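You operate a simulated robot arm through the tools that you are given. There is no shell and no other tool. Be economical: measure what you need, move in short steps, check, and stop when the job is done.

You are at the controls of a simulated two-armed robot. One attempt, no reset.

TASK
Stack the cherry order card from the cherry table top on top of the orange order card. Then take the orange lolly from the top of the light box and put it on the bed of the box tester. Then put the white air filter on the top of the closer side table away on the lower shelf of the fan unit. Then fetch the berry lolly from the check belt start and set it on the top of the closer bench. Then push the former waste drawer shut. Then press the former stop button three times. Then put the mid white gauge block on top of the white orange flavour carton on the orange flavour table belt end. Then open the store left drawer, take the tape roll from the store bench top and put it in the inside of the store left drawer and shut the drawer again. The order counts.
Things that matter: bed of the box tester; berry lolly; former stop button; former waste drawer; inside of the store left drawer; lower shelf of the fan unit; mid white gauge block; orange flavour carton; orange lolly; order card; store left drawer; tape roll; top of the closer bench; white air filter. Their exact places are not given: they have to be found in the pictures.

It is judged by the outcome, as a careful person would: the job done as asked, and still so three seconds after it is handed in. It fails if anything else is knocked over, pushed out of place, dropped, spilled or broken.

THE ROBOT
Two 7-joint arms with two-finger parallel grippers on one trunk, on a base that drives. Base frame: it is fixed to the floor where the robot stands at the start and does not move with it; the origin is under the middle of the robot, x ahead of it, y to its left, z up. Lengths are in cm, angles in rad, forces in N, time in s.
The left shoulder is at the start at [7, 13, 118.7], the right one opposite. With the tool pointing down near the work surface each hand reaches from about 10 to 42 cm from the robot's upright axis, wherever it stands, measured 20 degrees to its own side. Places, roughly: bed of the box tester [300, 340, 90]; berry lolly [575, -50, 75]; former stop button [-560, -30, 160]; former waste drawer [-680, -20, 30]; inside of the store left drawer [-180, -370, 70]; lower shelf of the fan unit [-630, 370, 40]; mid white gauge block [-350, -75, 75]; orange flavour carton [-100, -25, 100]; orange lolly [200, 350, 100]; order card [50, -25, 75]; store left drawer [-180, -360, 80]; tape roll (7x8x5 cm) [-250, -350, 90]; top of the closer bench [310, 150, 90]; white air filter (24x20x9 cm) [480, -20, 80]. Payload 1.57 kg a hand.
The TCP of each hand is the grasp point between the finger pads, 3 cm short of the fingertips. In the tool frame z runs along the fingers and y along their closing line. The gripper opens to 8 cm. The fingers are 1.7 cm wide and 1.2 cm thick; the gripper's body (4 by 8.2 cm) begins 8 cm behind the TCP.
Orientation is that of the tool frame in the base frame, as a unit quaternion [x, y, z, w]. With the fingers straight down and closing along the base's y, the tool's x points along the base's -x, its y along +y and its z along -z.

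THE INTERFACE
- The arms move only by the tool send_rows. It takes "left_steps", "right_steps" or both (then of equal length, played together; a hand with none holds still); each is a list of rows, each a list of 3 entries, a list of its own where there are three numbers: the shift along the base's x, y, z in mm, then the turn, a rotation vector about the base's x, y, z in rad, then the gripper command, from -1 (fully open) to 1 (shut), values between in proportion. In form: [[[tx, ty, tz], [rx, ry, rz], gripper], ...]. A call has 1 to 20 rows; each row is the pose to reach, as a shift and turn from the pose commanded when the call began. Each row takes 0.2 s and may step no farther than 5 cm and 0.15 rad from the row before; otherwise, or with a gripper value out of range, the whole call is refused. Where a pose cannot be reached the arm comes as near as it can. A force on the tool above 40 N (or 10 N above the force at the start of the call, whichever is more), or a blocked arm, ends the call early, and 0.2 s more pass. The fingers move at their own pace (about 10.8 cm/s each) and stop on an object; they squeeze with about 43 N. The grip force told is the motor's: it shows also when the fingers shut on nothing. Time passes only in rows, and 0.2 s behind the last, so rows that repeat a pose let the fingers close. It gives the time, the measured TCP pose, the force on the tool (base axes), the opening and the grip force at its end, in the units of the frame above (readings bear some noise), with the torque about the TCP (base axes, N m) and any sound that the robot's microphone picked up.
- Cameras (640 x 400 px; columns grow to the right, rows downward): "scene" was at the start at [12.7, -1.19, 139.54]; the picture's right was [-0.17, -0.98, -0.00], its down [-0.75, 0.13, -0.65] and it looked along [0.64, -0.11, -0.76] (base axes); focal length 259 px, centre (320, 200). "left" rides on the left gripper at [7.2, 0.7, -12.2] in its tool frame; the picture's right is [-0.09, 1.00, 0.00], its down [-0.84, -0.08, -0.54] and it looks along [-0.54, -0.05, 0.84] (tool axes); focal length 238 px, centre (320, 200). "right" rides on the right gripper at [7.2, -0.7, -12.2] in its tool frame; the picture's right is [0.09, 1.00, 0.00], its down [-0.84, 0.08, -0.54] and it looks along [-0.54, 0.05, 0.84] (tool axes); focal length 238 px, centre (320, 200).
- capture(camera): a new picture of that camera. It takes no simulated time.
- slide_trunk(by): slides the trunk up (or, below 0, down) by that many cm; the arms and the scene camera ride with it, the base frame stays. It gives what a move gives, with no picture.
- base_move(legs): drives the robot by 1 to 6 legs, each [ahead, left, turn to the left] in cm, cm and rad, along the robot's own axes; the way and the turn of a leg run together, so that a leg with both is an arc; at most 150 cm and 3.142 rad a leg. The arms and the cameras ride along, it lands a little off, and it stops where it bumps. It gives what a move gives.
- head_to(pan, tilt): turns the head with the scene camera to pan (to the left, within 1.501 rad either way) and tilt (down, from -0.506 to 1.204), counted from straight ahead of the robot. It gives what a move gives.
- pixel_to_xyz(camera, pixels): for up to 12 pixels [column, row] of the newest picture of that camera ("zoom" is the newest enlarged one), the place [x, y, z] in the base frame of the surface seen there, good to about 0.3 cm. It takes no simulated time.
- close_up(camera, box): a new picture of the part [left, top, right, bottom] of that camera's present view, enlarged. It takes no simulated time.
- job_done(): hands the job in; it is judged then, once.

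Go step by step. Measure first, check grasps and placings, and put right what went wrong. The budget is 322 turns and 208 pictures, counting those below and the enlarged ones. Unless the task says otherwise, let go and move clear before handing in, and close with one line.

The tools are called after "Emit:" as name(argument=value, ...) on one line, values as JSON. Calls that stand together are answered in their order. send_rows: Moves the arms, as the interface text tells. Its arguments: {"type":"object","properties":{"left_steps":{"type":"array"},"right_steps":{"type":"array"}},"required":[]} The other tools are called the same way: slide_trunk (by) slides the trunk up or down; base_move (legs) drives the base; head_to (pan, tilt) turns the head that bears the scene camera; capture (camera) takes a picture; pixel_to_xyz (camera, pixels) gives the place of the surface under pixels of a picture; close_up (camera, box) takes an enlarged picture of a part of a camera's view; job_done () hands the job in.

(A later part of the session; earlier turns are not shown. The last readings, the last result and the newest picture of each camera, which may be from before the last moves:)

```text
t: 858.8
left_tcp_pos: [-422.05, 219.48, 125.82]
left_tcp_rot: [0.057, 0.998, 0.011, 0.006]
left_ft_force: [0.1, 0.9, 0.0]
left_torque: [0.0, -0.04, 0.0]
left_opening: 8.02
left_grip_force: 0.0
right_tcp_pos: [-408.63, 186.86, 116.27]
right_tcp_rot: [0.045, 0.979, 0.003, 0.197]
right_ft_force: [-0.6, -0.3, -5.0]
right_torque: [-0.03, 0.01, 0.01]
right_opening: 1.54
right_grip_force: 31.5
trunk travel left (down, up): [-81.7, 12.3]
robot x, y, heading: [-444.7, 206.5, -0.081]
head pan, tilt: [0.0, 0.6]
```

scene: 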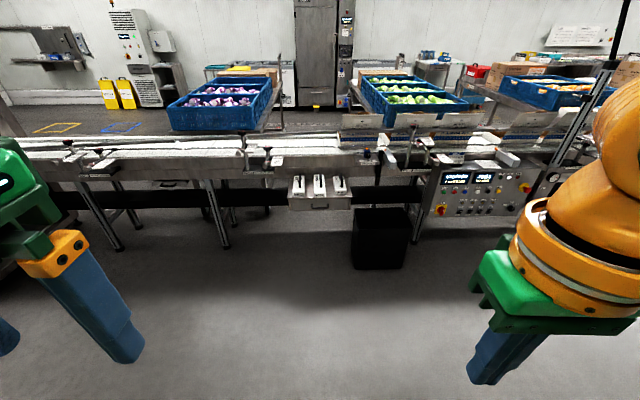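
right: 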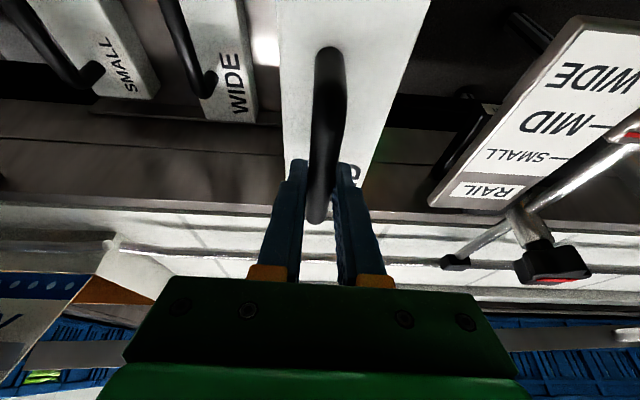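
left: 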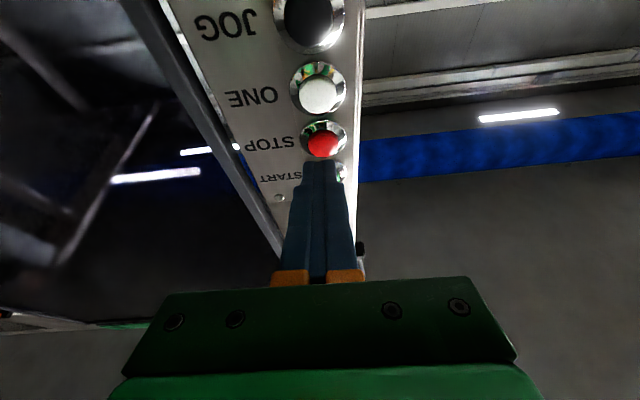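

Correct heading and y, then continue east to x≈-168, turn south, and look.

Emit:
base_move(legs=[[0, 20, 0.083], [138, 0, 0], [138, 0, 0], [0, 0, -1.571]])

Emit:
head_to(pan=0.0, tilt=0.45)

Emit:
capture(camera="scene")

```text
t: 877.1
left_tcp_pos: [-154.5, 209.08, 125.9]
left_tcp_rot: [0.71, 0.705, 0.004, 0.012]
left_ft_force: [-0.2, 0.7, -0.5]
left_torque: [0.0, 0.04, 0.01]
left_opening: 8.0
left_grip_force: 0.1
right_tcp_pos: [-185.53, 192.4, 116.22]
right_tcp_rot: [0.688, 0.698, -0.129, 0.149]
right_ft_force: [0.3, -0.6, -4.6]
right_torque: [0.04, 0.01, -0.02]
right_opening: 1.54
right_grip_force: 31.0
trunk travel left (down, up): [-81.7, 12.3]
robot x, y, heading: [-170.13, 230.77, -1.541]
head pan, tilt: [0.0, 0.6]
```

```text
t: 877.8
left_tcp_pos: [-154.58, 209.01, 125.84]
left_tcp_rot: [0.71, 0.705, 0.004, 0.013]
left_ft_force: [0.4, -0.3, -0.5]
left_torque: [0.02, -0.03, -0.01]
left_opening: 8.01
left_grip_force: 0.2
right_tcp_pos: [-185.54, 192.39, 116.26]
right_tcp_rot: [0.689, 0.698, -0.128, 0.149]
right_ft_force: [-0.7, 0.5, -5.2]
right_torque: [0.06, 0.0, -0.01]
right_opening: 1.53
right_grip_force: 30.9
trunk travel left (down, up): [-81.7, 12.3]
robot x, y, heading: [-169.8, 230.79, -1.547]
head pan, tilt: [0.0, 0.45]
```

```text
49 pictures are left
```

scene: 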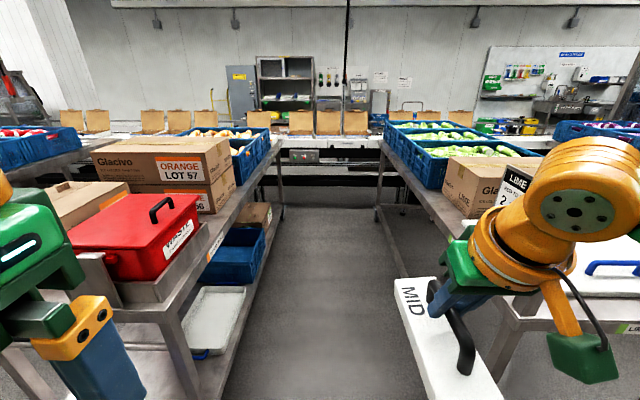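

Drive down the aisle 150 cm, then look left at the orange table's belt end.

Emit:
base_move(legs=[[140, 0, -0.024]])

Emit:
head_to(pan=0.35, tilt=0.5)

Emit:
capture(camera="scene")

```text
t: 884.7
left_tcp_pos: [-156.12, 70.31, 125.93]
left_tcp_rot: [0.728, 0.686, 0.003, 0.012]
left_ft_force: [0.3, 0.2, 0.8]
left_torque: [0.02, -0.01, -0.01]
left_opening: 7.99
left_grip_force: 0.1
right_tcp_pos: [-187.84, 55.06, 116.3]
right_tcp_rot: [0.706, 0.68, -0.133, 0.147]
right_ft_force: [1.0, 0.2, -5.9]
right_torque: [0.01, 0.0, 0.02]
right_opening: 1.54
right_grip_force: 31.1
trunk travel left (down, up): [-81.7, 12.3]
robot x, y, heading: [-170.27, 92.52, -1.603]
head pan, tilt: [0.0, 0.45]
```

```text
t: 885.6
left_tcp_pos: [-156.02, 70.09, 125.88]
left_tcp_rot: [0.728, 0.686, 0.003, 0.013]
left_ft_force: [0.9, 0.2, 0.7]
left_torque: [0.01, -0.02, -0.02]
left_opening: 8.0
left_grip_force: 0.0
right_tcp_pos: [-187.92, 55.05, 116.34]
right_tcp_rot: [0.706, 0.68, -0.133, 0.146]
right_ft_force: [0.2, 0.1, -4.6]
right_torque: [0.03, 0.03, -0.02]
right_opening: 1.56
right_grip_force: 31.0
trunk travel left (down, up): [-81.7, 12.3]
robot x, y, heading: [-170.58, 92.7, -1.602]
head pan, tilt: [0.351, 0.499]
```

```text
48 pictures are left
```

scene: 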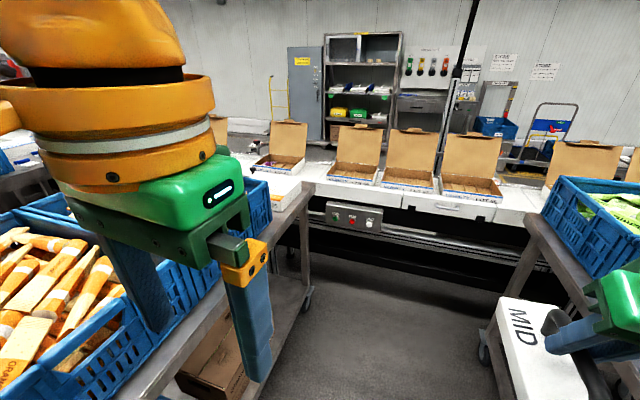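

A white carton is at about (280,190) on the table's belt end. Zoom and measure.

Emit:
close_up(camera="scene", box=[235, 150, 335, 220])

Emit:
pixel_to_xyz(camera="scene", pixels=[[275, 183], [290, 200], [300, 185], [270, 178], [255, 185], [280, 210], [310, 190], [305, 165]])

```text
5.71 times, centred on (285, 185) of scene
```

zoom: 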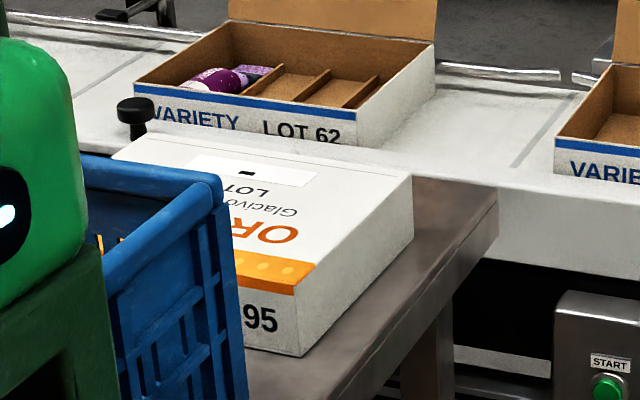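

```text
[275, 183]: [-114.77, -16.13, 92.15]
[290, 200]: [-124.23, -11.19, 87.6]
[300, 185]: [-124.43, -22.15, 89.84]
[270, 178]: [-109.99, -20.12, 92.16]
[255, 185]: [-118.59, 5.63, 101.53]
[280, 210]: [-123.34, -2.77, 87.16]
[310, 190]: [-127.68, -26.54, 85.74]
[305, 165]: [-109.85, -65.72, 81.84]
```

The carton ("ORANGE … 95") has its top at z≈92.1, west side x≈-124.4, y about -26…-3. I'll drive to y≈3, turn to face east, and look.

Emit:
base_move(legs=[[88, 0, 0], [0, 0, 1.602]])

Emit:
head_to(pan=0.0, tilt=0.75)

Emit:
capture(camera="scene")

```text
t: 894.2
left_tcp_pos: [-151.17, 16.71, 125.84]
left_tcp_rot: [0.013, 1.0, 0.011, 0.005]
left_ft_force: [0.3, -0.3, 0.3]
left_torque: [-0.02, 0.02, 0.0]
left_opening: 8.0
left_grip_force: 0.1
right_tcp_pos: [-135.15, -14.64, 116.35]
right_tcp_rot: [0.003, 0.98, 0.013, 0.197]
right_ft_force: [-0.2, -0.2, -5.1]
right_torque: [-0.02, 0.0, -0.03]
right_opening: 1.54
right_grip_force: 31.6
trunk travel left (down, up): [-81.7, 12.3]
robot x, y, heading: [-173.0, 1.99, 0.002]
head pan, tilt: [0.351, 0.499]
```

```text
t: 895.0
left_tcp_pos: [-151.21, 16.78, 125.8]
left_tcp_rot: [0.014, 1.0, 0.012, 0.007]
left_ft_force: [1.1, 0.4, 0.2]
left_torque: [-0.02, 0.01, 0.0]
left_opening: 8.02
left_grip_force: 0.1
right_tcp_pos: [-135.27, -14.65, 116.28]
right_tcp_rot: [0.003, 0.98, 0.012, 0.197]
right_ft_force: [0.1, 0.7, -4.8]
right_torque: [-0.01, 0.06, 0.03]
right_opening: 1.54
right_grip_force: 31.1
trunk travel left (down, up): [-81.7, 12.3]
robot x, y, heading: [-172.66, 2.12, -0.001]
head pan, tilt: [0.0, 0.75]
```

```text
46 pictures are left
```

scene: 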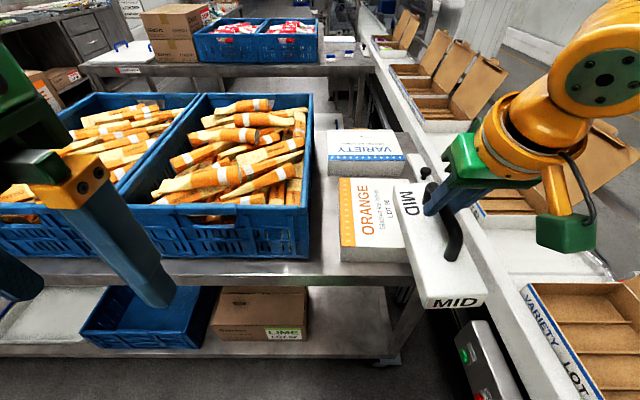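

The ORANGE carton is at (340–405,178–262). Measure its corners and the neighbour's.

Emit:
pixel_to_xyz(camera="scene", pixels=[[343, 182], [398, 185], [345, 243], [402, 243], [370, 215], [360, 165], [330, 172], [430, 170], [445, 298], [415, 185]])

```text
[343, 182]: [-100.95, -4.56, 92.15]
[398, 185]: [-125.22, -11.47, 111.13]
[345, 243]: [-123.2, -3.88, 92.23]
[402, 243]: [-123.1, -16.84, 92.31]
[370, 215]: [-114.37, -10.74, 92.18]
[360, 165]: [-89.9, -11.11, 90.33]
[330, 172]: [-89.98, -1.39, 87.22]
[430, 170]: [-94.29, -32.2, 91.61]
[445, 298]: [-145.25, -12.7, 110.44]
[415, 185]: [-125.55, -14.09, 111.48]
```

Carton top: x -124…-100, y ≈ -27…-3.5, centre ≈ (-112,-15). Drive ahead 19, extend the arm 4 cm, lower 11 cm, and check.

Emit:
base_move(legs=[[19, 0, 0]])

Emit:
send_rows(right_steps=[[[20, 0, 0], [0, 0, 0], 1], [[40, 0, 0], [0, 0, 0], 1]])

Emit:
slide_trunk(by=-11)

Emit:
capture(camera="scene")

```text
t: 896.6
left_tcp_pos: [-133.4, 16.69, 125.93]
left_tcp_rot: [0.014, 1.0, 0.011, 0.008]
left_ft_force: [-0.7, 0.7, 0.4]
left_torque: [-0.01, -0.02, 0.0]
left_opening: 8.01
left_grip_force: 0.0
right_tcp_pos: [-117.28, -14.67, 116.48]
right_tcp_rot: [0.003, 0.98, 0.013, 0.199]
right_ft_force: [-0.3, 0.4, -4.1]
right_torque: [0.01, 0.0, 0.01]
right_opening: 1.53
right_grip_force: 31.6
trunk travel left (down, up): [-81.7, 12.3]
robot x, y, heading: [-154.89, 1.8, -0.002]
head pan, tilt: [0.0, 0.75]
```

```text
t: 897.2
left_tcp_pos: [-132.93, 17.03, 125.79]
left_tcp_rot: [0.014, 1.0, 0.011, 0.006]
left_ft_force: [-0.3, 0.6, 0.0]
left_torque: [0.02, -0.01, 0.0]
left_opening: 7.99
left_grip_force: 0.1
right_tcp_pos: [-112.91, -14.58, 116.24]
right_tcp_rot: [0.004, 0.981, 0.013, 0.196]
right_ft_force: [-0.2, -1.0, -5.0]
right_torque: [0.03, 0.03, 0.02]
right_opening: 1.55
right_grip_force: 31.7
trunk travel left (down, up): [-81.7, 12.3]
robot x, y, heading: [-155.26, 1.73, 0.002]
head pan, tilt: [0.0, 0.75]
```

```text
t: 898.6
left_tcp_pos: [-132.9, 16.7, 114.91]
left_tcp_rot: [0.014, 1.0, 0.011, 0.006]
left_ft_force: [0.1, 0.4, -0.4]
left_torque: [0.04, -0.01, -0.02]
left_opening: 8.01
left_grip_force: 0.1
right_tcp_pos: [-112.91, -14.54, 105.31]
right_tcp_rot: [0.004, 0.98, 0.012, 0.197]
right_ft_force: [0.1, 0.1, -4.7]
right_torque: [0.01, 0.03, -0.01]
right_opening: 1.54
right_grip_force: 30.8
trunk travel left (down, up): [-70.7, 23.3]
robot x, y, heading: [-155.0, 1.73, -0.001]
head pan, tilt: [0.0, 0.75]
```

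```text
45 pictures are left
```

scene: 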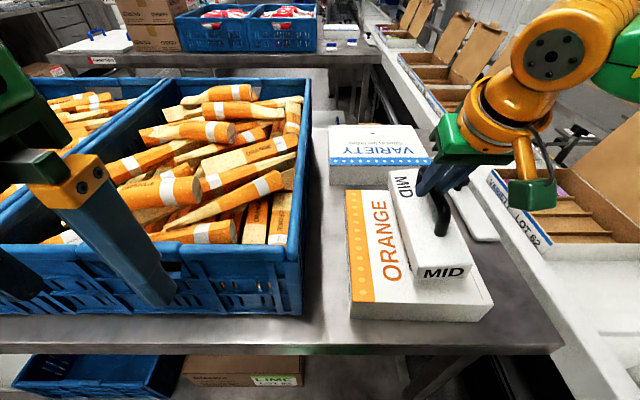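

Well over the carton. Raise the left hand a bit (it's near the crate) while lowering the block 4.5 cm with the arm.

Emit:
send_rows(left_steps=[[[0, 0, 20], [0, 0, 0], -1], [[0, 0, 40], [0, 0, 0], -1], [[0, 0, 50], [0, 0, 0], -1]], right_steps=[[[0, 0, -20], [0, 0, 0], 1], [[0, 0, -35], [0, 0, 0], 1], [[0, 0, -45], [0, 0, 0], 1]])

Emit:
close_up(camera="scene", box=[330, 140, 530, 340])

```text
t: 899.4
left_tcp_pos: [-132.44, 15.48, 115.85]
left_tcp_rot: [0.014, 1.0, 0.011, 0.007]
left_ft_force: [-0.3, 0.2, 0.6]
left_torque: [0.0, 0.04, 0.0]
left_opening: 8.01
left_grip_force: 0.0
left hand out of reach, approached as far as the arm can: row 1, 2, 3
right_tcp_pos: [-113.05, -14.71, 100.88]
right_tcp_rot: [0.004, 0.98, 0.012, 0.199]
right_ft_force: [1.4, -3.0, 6.4]
right_torque: [0.08, -0.03, 0.07]
right_opening: 1.56
right_grip_force: 31.5
trunk travel left (down, up): [-70.7, 23.3]
robot x, y, heading: [-154.99, 1.5, 0.009]
head pan, tilt: [0.0, 0.75]
```

```text
2.00 times, centred on (430, 240) of scene
```

zoom: 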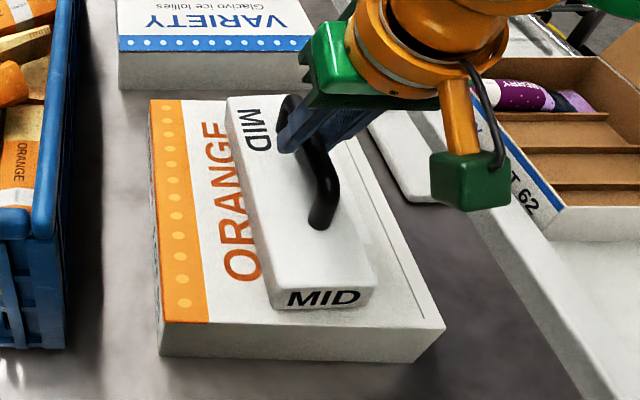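

The block rests on the carton (contact at z 100.9). Release and withdraw.

Emit:
send_rows(right_steps=[[[0, 0, 1], [0, 0, 0], 0.5], [[0, 0, 1], [0, 0, 0], 0.2], [[0, 0, 1], [0, 0, 0], 0.2], [[-8, 0, 20], [0, 0, 0], 0.2], [[-20, 0, 50], [0, 0, 0], 0.2]])

Emit:
slide_trunk(by=11)

Emit:
base_move(legs=[[-15, 0, 0]])

Emit:
capture(camera="scene")

```text
t: 900.6
left_tcp_pos: [-132.31, 15.6, 115.71]
left_tcp_rot: [0.014, 1.0, 0.012, 0.008]
left_ft_force: [-0.7, -0.1, -0.8]
left_torque: [0.03, -0.02, -0.04]
left_opening: 8.01
left_grip_force: 0.1
right_tcp_pos: [-115.25, -14.62, 105.86]
right_tcp_rot: [0.003, 0.98, 0.011, 0.197]
right_ft_force: [0.1, -0.4, 0.9]
right_torque: [0.02, -0.01, 0.01]
right_opening: 3.21
right_grip_force: 0.0
trunk travel left (down, up): [-70.7, 23.3]
robot x, y, heading: [-154.64, 1.81, 0.004]
head pan, tilt: [0.0, 0.75]
```

```text
t: 902.0
left_tcp_pos: [-132.16, 15.62, 126.72]
left_tcp_rot: [0.015, 1.0, 0.01, 0.006]
left_ft_force: [0.2, 0.1, -0.1]
left_torque: [-0.02, 0.0, 0.0]
left_opening: 8.0
left_grip_force: 0.1
right_tcp_pos: [-115.15, -14.69, 116.76]
right_tcp_rot: [0.002, 0.98, 0.011, 0.197]
right_ft_force: [0.8, -0.3, -0.1]
right_torque: [0.02, -0.01, -0.02]
right_opening: 3.18
right_grip_force: 0.1
trunk travel left (down, up): [-81.7, 12.3]
robot x, y, heading: [-154.6, 1.95, -0.002]
head pan, tilt: [0.0, 0.75]
```

```text
t: 903.4
left_tcp_pos: [-146.54, 15.56, 126.6]
left_tcp_rot: [0.014, 1.0, 0.012, 0.005]
left_ft_force: [1.1, -0.1, -1.0]
left_torque: [0.02, 0.0, 0.04]
left_opening: 8.0
left_grip_force: 0.1
right_tcp_pos: [-129.5, -14.68, 116.58]
right_tcp_rot: [0.004, 0.98, 0.011, 0.196]
right_ft_force: [0.9, 0.0, -0.2]
right_torque: [0.02, 0.04, 0.01]
right_opening: 3.21
right_grip_force: 0.1
trunk travel left (down, up): [-81.7, 12.3]
robot x, y, heading: [-169.63, 1.82, 0.008]
head pan, tilt: [0.0, 0.75]
```

```text
43 pictures are left
```

scene: 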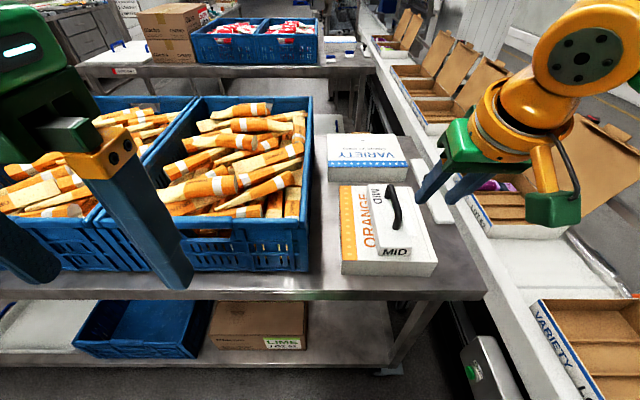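

Task 7 done. Finally the store: drive around the west end again. Turn north, leave the aisle, head west.

Emit:
base_move(legs=[[0, 0, 1.563], [112, 0, 0], [112, 0, 0], [0, 0, 1.571]])

```text
t: 922.1
left_tcp_pos: [-188.42, 212.06, 126.67]
left_tcp_rot: [1.0, -0.023, -0.006, 0.011]
left_ft_force: [0.5, 0.3, 0.8]
left_torque: [0.03, 0.04, 0.0]
left_opening: 7.97
left_grip_force: 0.0
right_tcp_pos: [-204.83, 242.52, 116.79]
right_tcp_rot: [0.98, -0.013, -0.197, 0.01]
right_ft_force: [0.7, -0.3, -0.4]
right_torque: [0.03, 0.02, -0.02]
right_opening: 3.19
right_grip_force: 0.0
trunk travel left (down, up): [-81.7, 12.3]
robot x, y, heading: [-165.68, 225.91, 3.124]
head pan, tilt: [0.0, 0.75]
```

Emit:
base_move(legs=[[140, 0, 0.017], [140, 0, 0], [140, 0, 0], [140, 0, 0]])

```text
t: 948.7
left_tcp_pos: [-744.75, 210.02, 126.67]
left_tcp_rot: [1.0, -0.01, -0.007, 0.012]
left_ft_force: [0.3, 0.1, -0.4]
left_torque: [0.01, -0.02, 0.03]
left_opening: 8.03
left_grip_force: 0.1
right_tcp_pos: [-762.06, 240.09, 116.84]
right_tcp_rot: [0.98, 0.001, -0.198, 0.013]
right_ft_force: [0.1, -0.2, 0.6]
right_torque: [-0.02, -0.02, 0.01]
right_opening: 3.22
right_grip_force: 0.1
trunk travel left (down, up): [-81.7, 12.3]
robot x, y, heading: [-722.33, 224.02, -3.126]
head pan, tilt: [0.0, 0.75]
```

Emit:
base_move(legs=[[146, 0, 0], [0, 0, 1.555], [150, 0, 0], [150, 0, 0], [150, 0, 0]])

```text
t: 980.8
left_tcp_pos: [-851.85, -248.9, 126.66]
left_tcp_rot: [0.718, 0.696, 0.003, 0.013]
left_ft_force: [0.4, -0.7, 0.2]
left_torque: [-0.01, -0.03, 0.01]
left_opening: 8.0
left_grip_force: 0.1
right_tcp_pos: [-882.18, -265.93, 116.8]
right_tcp_rot: [0.696, 0.69, -0.132, 0.148]
right_ft_force: [0.3, -0.1, 0.5]
right_torque: [0.01, -0.02, -0.03]
right_opening: 3.17
right_grip_force: 0.0
trunk travel left (down, up): [-81.7, 12.3]
robot x, y, heading: [-865.66, -226.32, -1.571]
head pan, tilt: [0.0, 0.75]
```

Emit:
base_move(legs=[[0, 0, 1.571], [0, -14, 0], [140, 0, 0], [140, 0, 0], [140, 0, 0], [100, 0, 0]])

Emit:
head_to(pan=-0.45, tilt=0.35)

Emit:
capture(camera="scene")

```text
t: 1010.9
left_tcp_pos: [-316.51, -226.1, 126.71]
left_tcp_rot: [0.024, 1.0, 0.011, 0.007]
left_ft_force: [-0.1, -0.9, -0.2]
left_torque: [0.0, -0.05, 0.0]
left_opening: 7.99
left_grip_force: 0.1
right_tcp_pos: [-299.89, -256.39, 116.69]
right_tcp_rot: [0.013, 0.98, 0.009, 0.198]
right_ft_force: [0.6, -0.3, -0.7]
right_torque: [-0.03, -0.01, -0.01]
right_opening: 3.21
right_grip_force: 0.0
trunk travel left (down, up): [-81.7, 12.3]
robot x, y, heading: [-338.93, -239.57, -0.018]
head pan, tilt: [0.0, 0.75]
```

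```text
t: 1011.8
left_tcp_pos: [-316.45, -226.12, 126.63]
left_tcp_rot: [0.023, 1.0, 0.011, 0.006]
left_ft_force: [-0.3, 0.5, -0.6]
left_torque: [0.01, 0.02, -0.01]
left_opening: 8.0
left_grip_force: 0.0
right_tcp_pos: [-299.93, -256.6, 116.76]
right_tcp_rot: [0.012, 0.98, 0.01, 0.197]
right_ft_force: [0.2, 0.0, -0.7]
right_torque: [0.02, -0.01, -0.03]
right_opening: 3.19
right_grip_force: 0.1
trunk travel left (down, up): [-81.7, 12.3]
robot x, y, heading: [-338.87, -239.58, -0.016]
head pan, tilt: [-0.45, 0.351]
```

```text
42 pictures are left
```

scene: 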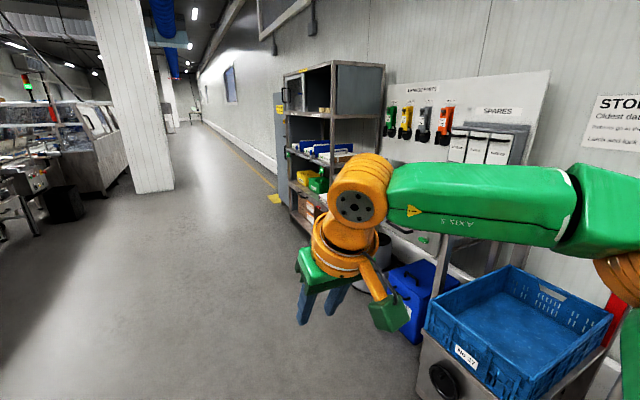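

The store bench is beyond the crate stand. Drive ahead 118 cm (a little north for clearance), turn to face south, and look.

Emit:
base_move(legs=[[0, 20, 0.016], [118, 0, 0], [0, 0, -1.571]])

Emit:
head_to(pan=0, tilt=0.45)

Emit:
capture(camera="scene")

```text
t: 1022.8
left_tcp_pos: [-207.62, -241.35, 126.75]
left_tcp_rot: [0.716, 0.698, 0.004, 0.013]
left_ft_force: [0.2, 0.1, 0.1]
left_torque: [0.0, 0.0, -0.03]
left_opening: 8.01
left_grip_force: 0.1
right_tcp_pos: [-237.68, -258.62, 116.84]
right_tcp_rot: [0.695, 0.692, -0.131, 0.147]
right_ft_force: [1.4, -0.7, 0.7]
right_torque: [-0.03, 0.05, 0.02]
right_opening: 3.2
right_grip_force: 0.1
trunk travel left (down, up): [-81.7, 12.3]
robot x, y, heading: [-221.74, -219.01, -1.564]
head pan, tilt: [-0.45, 0.351]
```

```text
t: 1023.6
left_tcp_pos: [-207.5, -241.3, 126.68]
left_tcp_rot: [0.715, 0.699, 0.004, 0.013]
left_ft_force: [0.5, -0.7, -0.2]
left_torque: [-0.01, 0.0, 0.01]
left_opening: 7.97
left_grip_force: 0.2
right_tcp_pos: [-237.61, -258.56, 116.82]
right_tcp_rot: [0.695, 0.692, -0.131, 0.148]
right_ft_force: [-0.3, -0.5, 0.4]
right_torque: [0.02, 0.05, 0.01]
right_opening: 3.21
right_grip_force: 0.0
trunk travel left (down, up): [-81.7, 12.3]
robot x, y, heading: [-221.46, -219.12, -1.565]
head pan, tilt: [0.0, 0.45]
```

```text
41 pictures are left
```

scene: 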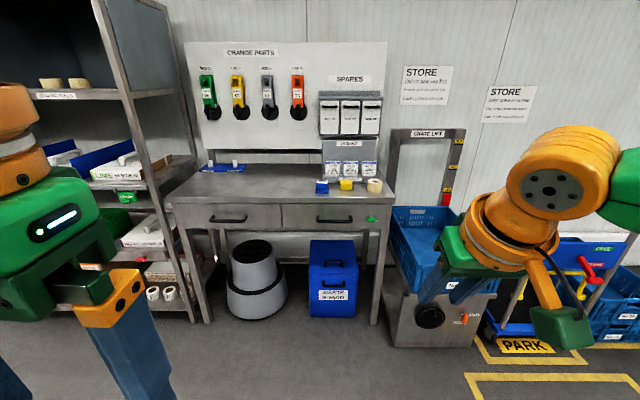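

Bench with two drawers: left handle at (228,218). A beige roll stands at (374,187). Zoom and measure.

Emit:
close_up(camera="scene", box=[165, 150, 405, 250])

Emit:
pixel_to_xyz(camera="scene", pixels=[[374, 184], [374, 191], [347, 184], [322, 187], [228, 219], [210, 219], [245, 217], [195, 205], [275, 205], [335, 219], [235, 190], [280, 215]])

```text
2.67 times, centred on (285, 200) of scene
```

zoom: 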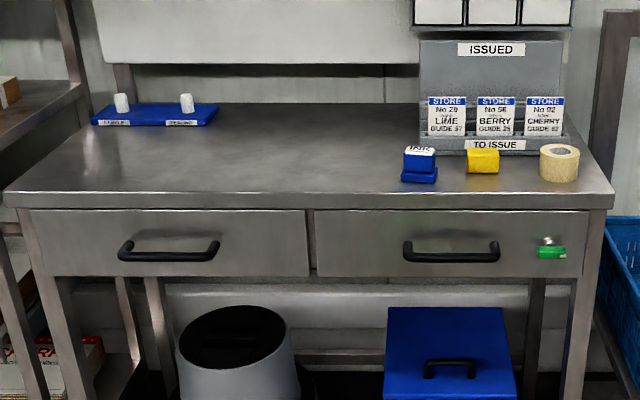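

```text
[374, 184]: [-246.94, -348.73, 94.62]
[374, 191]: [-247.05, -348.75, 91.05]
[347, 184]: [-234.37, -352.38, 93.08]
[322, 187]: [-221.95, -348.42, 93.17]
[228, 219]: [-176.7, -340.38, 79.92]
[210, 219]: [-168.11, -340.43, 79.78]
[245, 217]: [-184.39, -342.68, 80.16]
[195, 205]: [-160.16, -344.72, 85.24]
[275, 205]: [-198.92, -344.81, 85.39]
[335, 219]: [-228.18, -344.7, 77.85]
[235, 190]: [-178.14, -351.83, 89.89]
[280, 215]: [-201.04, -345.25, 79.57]
```

Tape roll ≈(-247,-350), z 90–95.5. Left drawer handle bar: x -165…-188, y≈-340.4, z≈79.9; drawer front y -344.7. Check the shelf unit on the left and the bench-top edge for clearance.

Emit:
pixel_to_xyz(camera="scene", pixels=[[190, 300], [160, 200], [135, 100], [120, 95], [278, 197], [278, 201], [278, 204], [195, 195], [228, 221], [160, 300]])

```text
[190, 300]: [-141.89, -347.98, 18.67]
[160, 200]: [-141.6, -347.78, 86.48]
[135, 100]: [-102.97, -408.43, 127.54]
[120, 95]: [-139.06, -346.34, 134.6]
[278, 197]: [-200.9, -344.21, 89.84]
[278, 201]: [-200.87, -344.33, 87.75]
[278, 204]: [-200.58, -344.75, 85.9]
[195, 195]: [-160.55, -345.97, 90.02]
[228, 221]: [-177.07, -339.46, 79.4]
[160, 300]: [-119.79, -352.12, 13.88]
```

I'll hook the bar with closed fingers of the right hand from above. Reduce the tilt to 0.25, close the gripper, drive to just short of the handle, and check with the hand camera.

Emit:
send_rows(right_steps=[[[0, 0, 0], [0.07, 0, 0], 1], [[0, 0, 0], [0.15, 0, 0], 1], [[0, 0, 0], [0.15, 0, 0], 1]])

Emit:
slide_trunk(by=-26)

Emit:
base_move(legs=[[0, 61, -0.006], [78, 0, 0]])

Emit:
capture(camera="right")

```text
t: 1024.5
left_tcp_pos: [-207.51, -241.37, 126.64]
left_tcp_rot: [0.715, 0.699, 0.004, 0.012]
left_ft_force: [-0.8, 0.4, -0.6]
left_torque: [0.0, -0.03, 0.02]
left_opening: 8.0
left_grip_force: 0.1
right_tcp_pos: [-237.71, -258.65, 116.75]
right_tcp_rot: [0.703, 0.7, -0.078, 0.096]
right_ft_force: [-0.1, -0.2, 0.1]
right_torque: [-0.03, -0.01, 0.01]
right_opening: 0.0
right_grip_force: 20.9
trunk travel left (down, up): [-81.7, 12.3]
robot x, y, heading: [-221.34, -218.82, -1.56]
head pan, tilt: [0.0, 0.45]
```

```text
t: 1027.1
left_tcp_pos: [-207.58, -241.46, 100.7]
left_tcp_rot: [0.716, 0.698, 0.003, 0.012]
left_ft_force: [0.3, 0.1, -0.2]
left_torque: [0.01, -0.02, 0.0]
left_opening: 8.0
left_grip_force: 0.0
right_tcp_pos: [-237.67, -258.57, 90.8]
right_tcp_rot: [0.703, 0.7, -0.079, 0.096]
right_ft_force: [-0.8, -0.3, -0.1]
right_torque: [-0.01, 0.05, -0.01]
right_opening: 0.01
right_grip_force: 21.2
trunk travel left (down, up): [-55.7, 38.3]
robot x, y, heading: [-221.53, -219.12, -1.563]
head pan, tilt: [0.0, 0.45]
```

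```text
t: 1034.3
left_tcp_pos: [-148.42, -318.51, 100.71]
left_tcp_rot: [0.722, 0.691, 0.004, 0.013]
left_ft_force: [-0.6, 0.3, 0.0]
left_torque: [0.02, -0.08, 0.0]
left_opening: 8.01
left_grip_force: 0.0
right_tcp_pos: [-178.88, -335.24, 90.69]
right_tcp_rot: [0.709, 0.694, -0.079, 0.095]
right_ft_force: [-0.7, 0.0, 0.2]
right_torque: [0.04, -0.03, -0.02]
right_opening: 0.0
right_grip_force: 21.7
trunk travel left (down, up): [-55.7, 38.3]
robot x, y, heading: [-161.41, -295.99, -1.586]
head pan, tilt: [0.0, 0.45]
```

```text
39 pictures are left
```

right: 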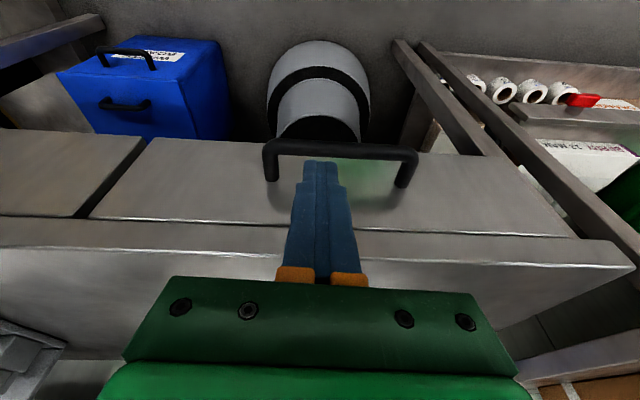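

Emit:
pixel_to_xyz(camera="right", pixels=[[290, 147], [340, 150], [390, 152], [272, 175], [405, 180], [340, 157], [400, 232], [400, 215]])

```text
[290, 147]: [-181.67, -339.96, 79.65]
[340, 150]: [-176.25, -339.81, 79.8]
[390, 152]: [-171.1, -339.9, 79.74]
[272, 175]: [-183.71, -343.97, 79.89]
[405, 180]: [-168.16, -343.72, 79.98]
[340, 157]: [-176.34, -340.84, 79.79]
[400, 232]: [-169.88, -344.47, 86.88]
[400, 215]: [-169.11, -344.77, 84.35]
```

Bar at y -339.5…-341, z≈79.8. Lower to just above bar level, move over into the gap (TCP y≈-342.7), and go down.

Emit:
send_rows(right_steps=[[[10, 0, -30], [0, 0, 0], 1], [[20, 0, -53], [0, 0, 0], 1], [[20, -40, -53], [0, 0, 0], 1], [[20, -74, -53], [0, 0, 0], 1], [[20, -74, -53], [0, 0, 0], 1]])

Emit:
capture(camera="right")

```text
t: 1035.5
left_tcp_pos: [-148.2, -318.54, 100.65]
left_tcp_rot: [0.722, 0.692, 0.004, 0.013]
left_ft_force: [-0.3, 0.2, 1.0]
left_torque: [0.03, 0.03, 0.0]
left_opening: 8.04
left_grip_force: 0.2
right_tcp_pos: [-176.94, -339.34, 85.55]
right_tcp_rot: [0.71, 0.693, -0.079, 0.094]
right_ft_force: [0.0, 0.0, -0.4]
right_torque: [0.0, 0.01, -0.01]
right_opening: 0.0
right_grip_force: 20.9
right hand out of reach, approached as far as the arm can: row 4, 5
trunk travel left (down, up): [-55.7, 38.3]
robot x, y, heading: [-161.48, -295.86, -1.579]
head pan, tilt: [0.0, 0.45]
```

```text
38 pictures are left
```

right: 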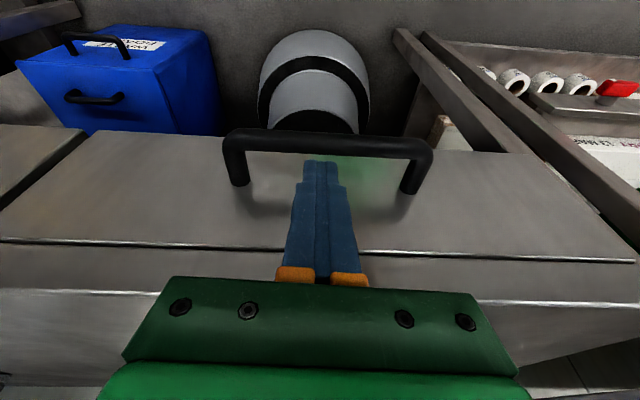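

3.4 cm short; move the base ahead 3.4, then lower the hand into the gap.

Emit:
base_move(legs=[[3.4, 0, 0]])

Emit:
capture(camera="right")

```text
t: 1036.3
left_tcp_pos: [-148.32, -321.97, 100.64]
left_tcp_rot: [0.722, 0.692, 0.003, 0.012]
left_ft_force: [0.7, -0.8, 0.6]
left_torque: [0.03, -0.02, 0.0]
left_opening: 8.0
left_grip_force: 0.0
right_tcp_pos: [-177.01, -342.86, 85.48]
right_tcp_rot: [0.711, 0.693, -0.079, 0.095]
right_ft_force: [0.0, 1.0, -0.6]
right_torque: [0.03, -0.03, -0.01]
right_opening: 0.0
right_grip_force: 21.3
trunk travel left (down, up): [-55.7, 38.3]
robot x, y, heading: [-161.89, -299.05, -1.583]
head pan, tilt: [0.0, 0.45]
```

```text
37 pictures are left
```

right: 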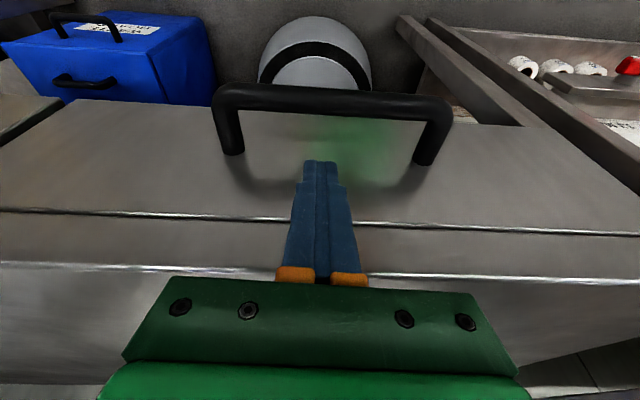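

The tips are over the gap inside the handle loop. Lower 5.2 cm with the trunk, then pull back.

Emit:
slide_trunk(by=-5.2)

Emit:
base_move(legs=[[-8, 0, 0]])

Emit:
capture(camera="right")

```text
t: 1037.1
left_tcp_pos: [-148.31, -321.61, 95.99]
left_tcp_rot: [0.722, 0.691, 0.002, 0.014]
left_ft_force: [-0.4, 0.1, 0.3]
left_torque: [0.0, 0.0, 0.05]
left_opening: 7.97
left_grip_force: 0.1
right_tcp_pos: [-176.87, -342.89, 81.36]
right_tcp_rot: [0.709, 0.692, -0.085, 0.103]
right_ft_force: [0.8, 4.8, 4.6]
right_torque: [-0.52, 0.19, -0.06]
right_opening: 0.02
right_grip_force: 21.4
trunk travel left (down, up): [-51.0, 43.0]
robot x, y, heading: [-162.15, -299.37, -1.581]
head pan, tilt: [0.0, 0.45]
stopped: the force on the tool passed its limit at 53 N (the readings are from after the stop); the commanded pose is now the measured one
```

```text
t: 1038.2
left_tcp_pos: [-148.27, -313.89, 95.92]
left_tcp_rot: [0.722, 0.692, 0.003, 0.013]
left_ft_force: [-0.1, -0.7, -0.3]
left_torque: [-0.01, 0.03, 0.02]
left_opening: 8.02
left_grip_force: 0.0
right_tcp_pos: [-176.9, -335.05, 81.16]
right_tcp_rot: [0.71, 0.692, -0.084, 0.102]
right_ft_force: [0.5, 0.5, 0.5]
right_torque: [0.0, 0.0, -0.01]
right_opening: 0.0
right_grip_force: 20.8
trunk travel left (down, up): [-51.0, 43.0]
robot x, y, heading: [-161.65, -290.96, -1.581]
head pan, tilt: [0.0, 0.45]
```

```text
36 pictures are left
```

right: 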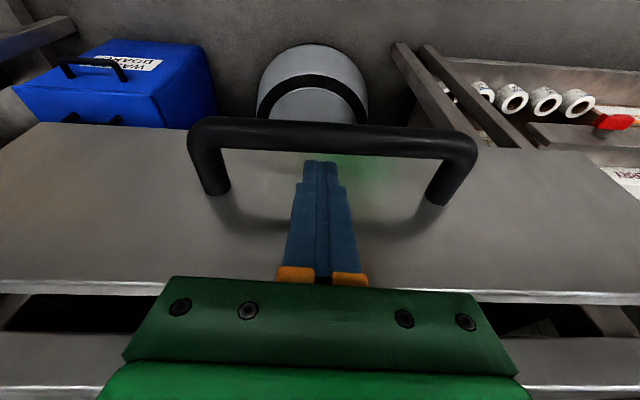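

It worked: the drawer followed (gap visible behind). Pull 15 cm more.

Emit:
base_move(legs=[[-15, 0, 0]])

Emit:
capture(camera="scene")

```text
t: 1039.5
left_tcp_pos: [-148.11, -298.73, 96.0]
left_tcp_rot: [0.722, 0.692, 0.004, 0.013]
left_ft_force: [-0.6, 0.5, 0.3]
left_torque: [0.01, -0.01, 0.01]
left_opening: 7.98
left_grip_force: 0.0
right_tcp_pos: [-176.72, -319.9, 81.12]
right_tcp_rot: [0.71, 0.692, -0.085, 0.102]
right_ft_force: [0.0, 0.7, 0.0]
right_torque: [0.01, 0.01, 0.03]
right_opening: 0.0
right_grip_force: 21.7
trunk travel left (down, up): [-51.0, 43.0]
robot x, y, heading: [-161.26, -276.08, -1.586]
head pan, tilt: [0.0, 0.45]
```

```text
35 pictures are left
```

scene: 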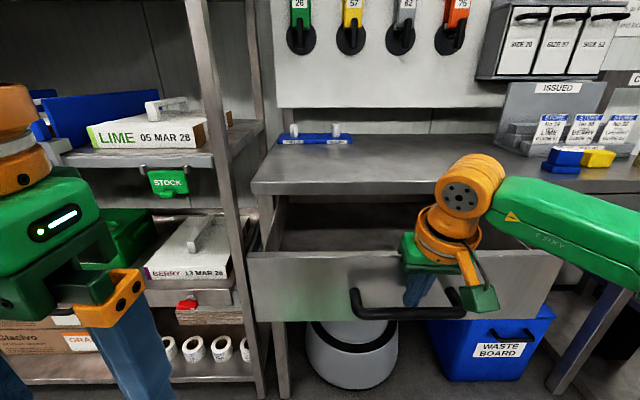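

Drawer is open ~23 cm. Measure its interior and front, then lift the hand out.

Emit:
pixel_to_xyz(camera="scene", pixels=[[330, 256], [340, 245], [340, 225], [300, 240], [390, 235], [260, 258], [540, 250], [510, 235], [370, 310]])

Emit:
slide_trunk(by=14)

Emit:
base_move(legs=[[-20, 0, 0.01], [0, -71, 0]])

Emit:
capture(camera="scene")

```text
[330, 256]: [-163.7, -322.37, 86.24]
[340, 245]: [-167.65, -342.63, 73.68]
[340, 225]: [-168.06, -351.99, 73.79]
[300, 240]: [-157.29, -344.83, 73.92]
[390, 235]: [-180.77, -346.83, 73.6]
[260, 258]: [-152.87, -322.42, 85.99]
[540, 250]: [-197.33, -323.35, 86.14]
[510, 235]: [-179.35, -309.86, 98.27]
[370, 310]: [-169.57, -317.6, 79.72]
```

```text
t: 1041.2
left_tcp_pos: [-148.14, -298.76, 109.96]
left_tcp_rot: [0.722, 0.692, 0.003, 0.013]
left_ft_force: [-0.3, 0.6, 0.3]
left_torque: [-0.02, -0.01, 0.02]
left_opening: 7.98
left_grip_force: 0.1
right_tcp_pos: [-176.77, -319.74, 95.19]
right_tcp_rot: [0.711, 0.691, -0.085, 0.102]
right_ft_force: [-0.8, -0.8, -0.7]
right_torque: [0.03, 0.01, 0.01]
right_opening: 0.0
right_grip_force: 21.4
trunk travel left (down, up): [-65.0, 29.0]
robot x, y, heading: [-161.44, -276.31, -1.581]
head pan, tilt: [0.0, 0.45]
```

```text
t: 1046.4
left_tcp_pos: [-220.04, -278.47, 109.93]
left_tcp_rot: [0.719, 0.695, 0.004, 0.012]
left_ft_force: [-0.3, -0.1, 1.3]
left_torque: [0.0, 0.0, 0.0]
left_opening: 8.01
left_grip_force: 0.1
right_tcp_pos: [-248.49, -299.68, 95.15]
right_tcp_rot: [0.706, 0.695, -0.084, 0.103]
right_ft_force: [-0.1, 0.1, 0.4]
right_torque: [0.01, 0.01, 0.01]
right_opening: 0.0
right_grip_force: 21.5
trunk travel left (down, up): [-65.0, 29.0]
robot x, y, heading: [-233.85, -255.74, -1.575]
head pan, tilt: [0.0, 0.45]
```

```text
34 pictures are left
```

scene: 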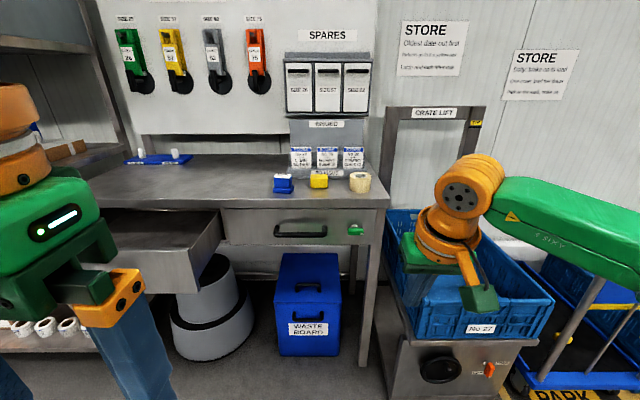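

Zoom on the tape roll and measure it plus the crate-lift for clearance.

Emit:
close_up(camera="scene", box=[260, 140, 400, 227])

Emit:
pixel_to_xyz(camera="scene", pixels=[[360, 175], [360, 181], [352, 183], [369, 184], [360, 191], [340, 185], [326, 181], [388, 190], [392, 130], [400, 250], [550, 300], [400, 330]])

```text
4.57 times, centred on (330, 184) of scene
```

zoom: 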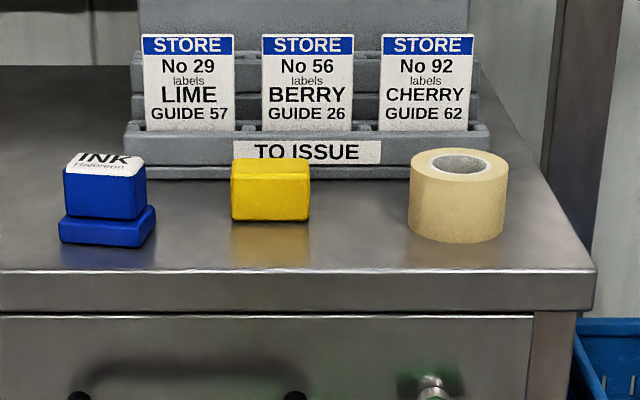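

```text
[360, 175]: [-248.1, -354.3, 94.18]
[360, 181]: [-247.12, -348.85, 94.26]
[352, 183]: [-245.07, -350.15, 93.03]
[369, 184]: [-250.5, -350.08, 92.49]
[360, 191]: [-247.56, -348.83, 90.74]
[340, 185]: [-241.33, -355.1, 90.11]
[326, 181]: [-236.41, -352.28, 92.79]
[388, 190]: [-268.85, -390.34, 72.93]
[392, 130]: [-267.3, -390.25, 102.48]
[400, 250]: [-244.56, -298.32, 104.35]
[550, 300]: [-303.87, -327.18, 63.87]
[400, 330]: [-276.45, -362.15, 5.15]
```

Roll lies flat: centre ≈ (-247.5,-352.2), ⌀≈7, z 90–94.8. Raise 7 cm, open fully, and drive ahead 51 cm to be above it.

Emit:
slide_trunk(by=8)

Emit:
send_rows(right_steps=[[[8, 0, 0], [0, 0, 0.0], -1], [[8, 0, 0], [0, 0, 0.0], -1], [[8, 0, 0], [0, 0, 0.0], -1]])

Emit:
base_move(legs=[[40, 0, 0.005], [10, 0, 0]])

Emit:
capture(camera="right")

```text
t: 1047.5
left_tcp_pos: [-220.14, -278.26, 118.01]
left_tcp_rot: [0.718, 0.696, 0.004, 0.012]
left_ft_force: [-0.3, 0.6, -0.5]
left_torque: [0.01, 0.02, 0.0]
left_opening: 7.99
left_grip_force: 0.0
right_tcp_pos: [-248.45, -299.81, 103.18]
right_tcp_rot: [0.706, 0.696, -0.083, 0.103]
right_ft_force: [0.7, -0.7, -0.7]
right_torque: [-0.01, -0.03, 0.02]
right_opening: 0.0
right_grip_force: 21.2
trunk travel left (down, up): [-73.0, 21.0]
robot x, y, heading: [-233.96, -256.26, -1.576]
head pan, tilt: [0.0, 0.45]
```

```text
t: 1048.3
left_tcp_pos: [-220.15, -278.37, 118.0]
left_tcp_rot: [0.719, 0.695, 0.003, 0.012]
left_ft_force: [-0.8, 0.1, -0.7]
left_torque: [0.05, -0.02, -0.01]
left_opening: 8.01
left_grip_force: 0.0
right_tcp_pos: [-247.94, -299.54, 103.18]
right_tcp_rot: [0.708, 0.694, -0.083, 0.103]
right_ft_force: [0.1, 0.1, 0.5]
right_torque: [0.0, -0.01, 0.0]
right_opening: 8.02
right_grip_force: 0.0
trunk travel left (down, up): [-73.0, 21.0]
robot x, y, heading: [-234.11, -255.72, -1.576]
head pan, tilt: [0.0, 0.45]
```

```text
t: 1051.6
left_tcp_pos: [-220.43, -327.76, 117.96]
left_tcp_rot: [0.72, 0.694, 0.002, 0.014]
left_ft_force: [-0.5, 0.0, 0.1]
left_torque: [-0.03, 0.01, 0.04]
left_opening: 8.01
left_grip_force: 0.1
right_tcp_pos: [-248.3, -348.95, 103.24]
right_tcp_rot: [0.708, 0.693, -0.084, 0.104]
right_ft_force: [0.1, 0.3, -1.4]
right_torque: [0.02, -0.01, 0.01]
right_opening: 8.01
right_grip_force: 0.0
trunk travel left (down, up): [-73.0, 21.0]
robot x, y, heading: [-234.24, -305.6, -1.572]
head pan, tilt: [0.0, 0.45]
```

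```text
32 pictures are left
```

right: 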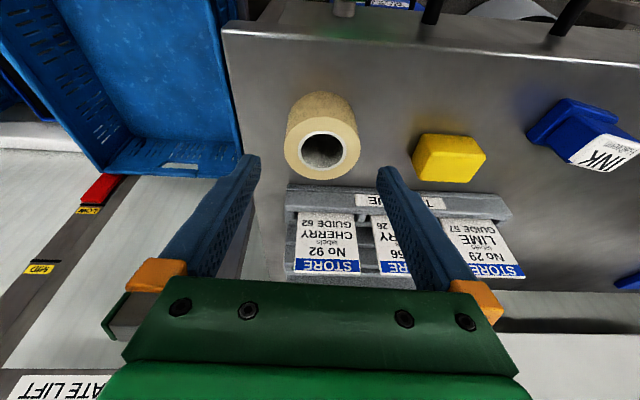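

Emit:
pixel_to_xyz(camera="right", pixels=[[290, 150], [353, 150], [321, 122], [321, 176], [338, 170], [400, 200], [300, 200]])

```text
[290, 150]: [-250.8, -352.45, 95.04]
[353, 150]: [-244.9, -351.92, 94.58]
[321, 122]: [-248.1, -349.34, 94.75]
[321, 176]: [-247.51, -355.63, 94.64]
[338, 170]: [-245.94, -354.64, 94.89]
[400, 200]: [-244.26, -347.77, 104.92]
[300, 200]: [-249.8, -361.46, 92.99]
```

Roll centre (-247.85,-352.4), ⌀6.6, top 94.8. Move base ahead 3.4, adjust x, and lower 6 cm to check.

Emit:
base_move(legs=[[3.4, 0, 0]])

Emit:
send_rows(right_steps=[[[4, 0, -10], [0, 0, 0], -1], [[4, 0, -10], [0, 0, 0], -1]])

Emit:
slide_trunk(by=-4)

Emit:
capture(camera="right")

```text
t: 1052.4
left_tcp_pos: [-220.45, -330.92, 118.07]
left_tcp_rot: [0.72, 0.694, 0.001, 0.015]
left_ft_force: [-0.9, -0.4, 0.4]
left_torque: [-0.05, -0.02, -0.04]
left_opening: 7.99
left_grip_force: 0.1
right_tcp_pos: [-248.38, -352.11, 103.35]
right_tcp_rot: [0.708, 0.693, -0.085, 0.105]
right_ft_force: [-0.5, -0.1, 1.0]
right_torque: [-0.06, -0.05, -0.04]
right_opening: 8.02
right_grip_force: 0.1
trunk travel left (down, up): [-73.0, 21.0]
robot x, y, heading: [-234.26, -308.87, -1.578]
head pan, tilt: [0.0, 0.45]
```

```text
t: 1053.0
left_tcp_pos: [-220.44, -331.4, 117.87]
left_tcp_rot: [0.721, 0.693, 0.003, 0.014]
left_ft_force: [-0.3, 0.0, 0.5]
left_torque: [0.0, 0.0, -0.04]
left_opening: 8.0
left_grip_force: 0.1
right_tcp_pos: [-247.98, -352.52, 102.2]
right_tcp_rot: [0.708, 0.693, -0.084, 0.104]
right_ft_force: [0.4, 1.2, -0.2]
right_torque: [0.0, 0.03, -0.01]
right_opening: 7.99
right_grip_force: 0.2
trunk travel left (down, up): [-73.0, 21.0]
robot x, y, heading: [-234.4, -309.12, -1.577]
head pan, tilt: [0.0, 0.45]
```

```text
t: 1053.8
left_tcp_pos: [-220.47, -331.53, 113.83]
left_tcp_rot: [0.72, 0.694, 0.003, 0.013]
left_ft_force: [0.9, -0.9, 0.2]
left_torque: [-0.01, -0.02, 0.03]
left_opening: 7.99
left_grip_force: 0.1
right_tcp_pos: [-247.87, -352.69, 98.24]
right_tcp_rot: [0.709, 0.693, -0.084, 0.103]
right_ft_force: [0.2, 0.0, 0.5]
right_torque: [-0.02, 0.02, 0.01]
right_opening: 8.0
right_grip_force: 0.1
trunk travel left (down, up): [-69.0, 25.0]
robot x, y, heading: [-234.14, -308.74, -1.577]
head pan, tilt: [0.0, 0.45]
```

```text
31 pictures are left
```

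right: 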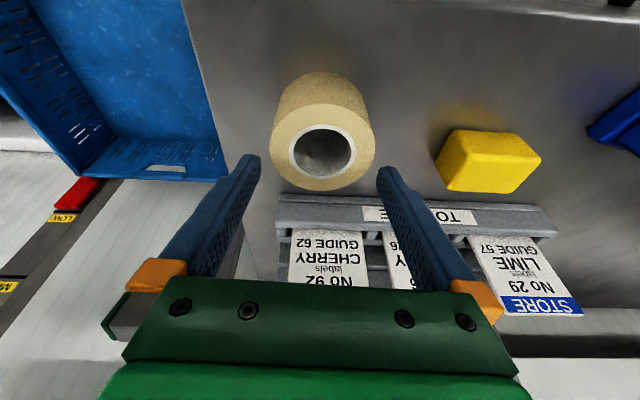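

Margins: left 14 px, right 3 px, so shift +3 mm in x, then lower 4.2 cm and close.

Emit:
send_rows(right_steps=[[[3.5, 0, 0], [0, 0, 0], -1], [[3.5, 0, -15], [0, 0, 0], -1], [[3.5, 0, -15], [0, 0, 0], -1]])

Emit:
capture(camera="right")

```text
t: 1054.7
left_tcp_pos: [-220.55, -331.49, 114.05]
left_tcp_rot: [0.719, 0.695, 0.004, 0.013]
left_ft_force: [0.2, 0.5, 0.2]
left_torque: [0.01, 0.0, 0.02]
left_opening: 8.0
left_grip_force: 0.0
right_tcp_pos: [-247.55, -352.63, 96.57]
right_tcp_rot: [0.708, 0.693, -0.083, 0.104]
right_ft_force: [-0.3, 0.3, -0.6]
right_torque: [-0.03, 0.0, 0.01]
right_opening: 8.0
right_grip_force: 0.0
trunk travel left (down, up): [-69.0, 25.0]
robot x, y, heading: [-234.29, -308.75, -1.578]
head pan, tilt: [0.0, 0.45]
```

```text
30 pictures are left
```

right: 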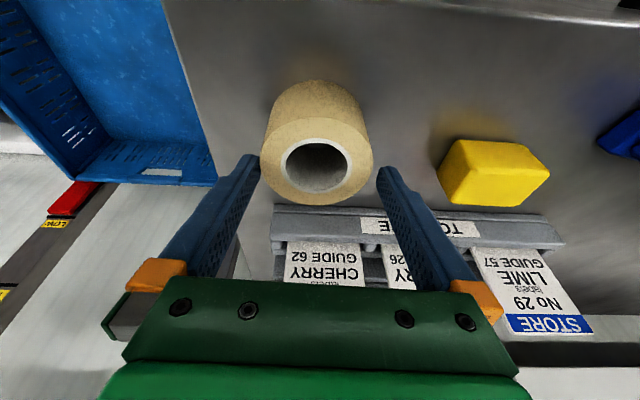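

Centred, tips already beside the roll without contact. Lower the last 2.3 cm and close.

Emit:
send_rows(right_steps=[[[-1, 0, -12], [0, 0, 0], -1], [[-1, 0, -23], [0, 0, 0], -1], [[-1, 0, -23], [0, 0, 0], 0], [[-1, 0, -23], [0, 0, 0], 1], [[-1, 0, -23], [0, 0, 0], 1], [[-1, 0, -23], [0, 0, 0], 1]])

Emit:
slide_trunk(by=12)

Emit:
capture(camera="right")

```text
t: 1056.0
left_tcp_pos: [-220.57, -331.44, 113.89]
left_tcp_rot: [0.721, 0.693, 0.004, 0.012]
left_ft_force: [0.0, 0.5, 0.2]
left_torque: [-0.02, -0.01, 0.04]
left_opening: 8.01
left_grip_force: 0.0
right_tcp_pos: [-247.62, -352.66, 94.35]
right_tcp_rot: [0.708, 0.693, -0.084, 0.105]
right_ft_force: [-1.4, -0.4, 3.3]
right_torque: [0.01, 0.19, 0.04]
right_opening: 6.55
right_grip_force: 43.0
trunk travel left (down, up): [-69.0, 25.0]
robot x, y, heading: [-234.64, -309.08, -1.578]
head pan, tilt: [0.0, 0.45]
```

```text
t: 1057.5
left_tcp_pos: [-220.57, -331.52, 125.89]
left_tcp_rot: [0.72, 0.694, 0.003, 0.013]
left_ft_force: [-0.2, 0.2, 0.0]
left_torque: [0.01, -0.05, -0.01]
left_opening: 7.99
left_grip_force: 0.0
right_tcp_pos: [-247.64, -352.68, 106.34]
right_tcp_rot: [0.709, 0.693, -0.083, 0.103]
right_ft_force: [-0.2, -0.4, -1.5]
right_torque: [0.03, 0.02, 0.0]
right_opening: 6.54
right_grip_force: 42.9
trunk travel left (down, up): [-81.0, 13.0]
robot x, y, heading: [-234.42, -309.04, -1.581]
head pan, tilt: [0.0, 0.45]
```

```text
29 pictures are left
```

right: 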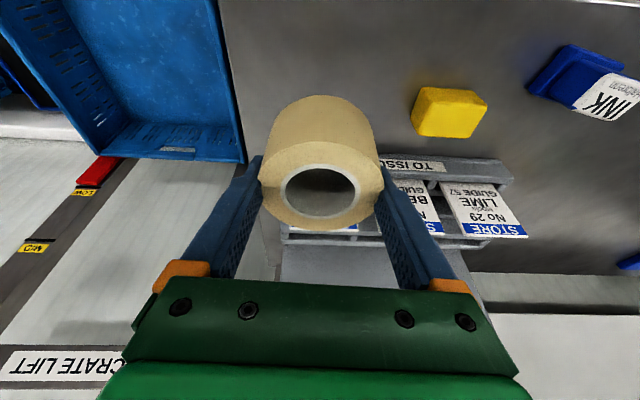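

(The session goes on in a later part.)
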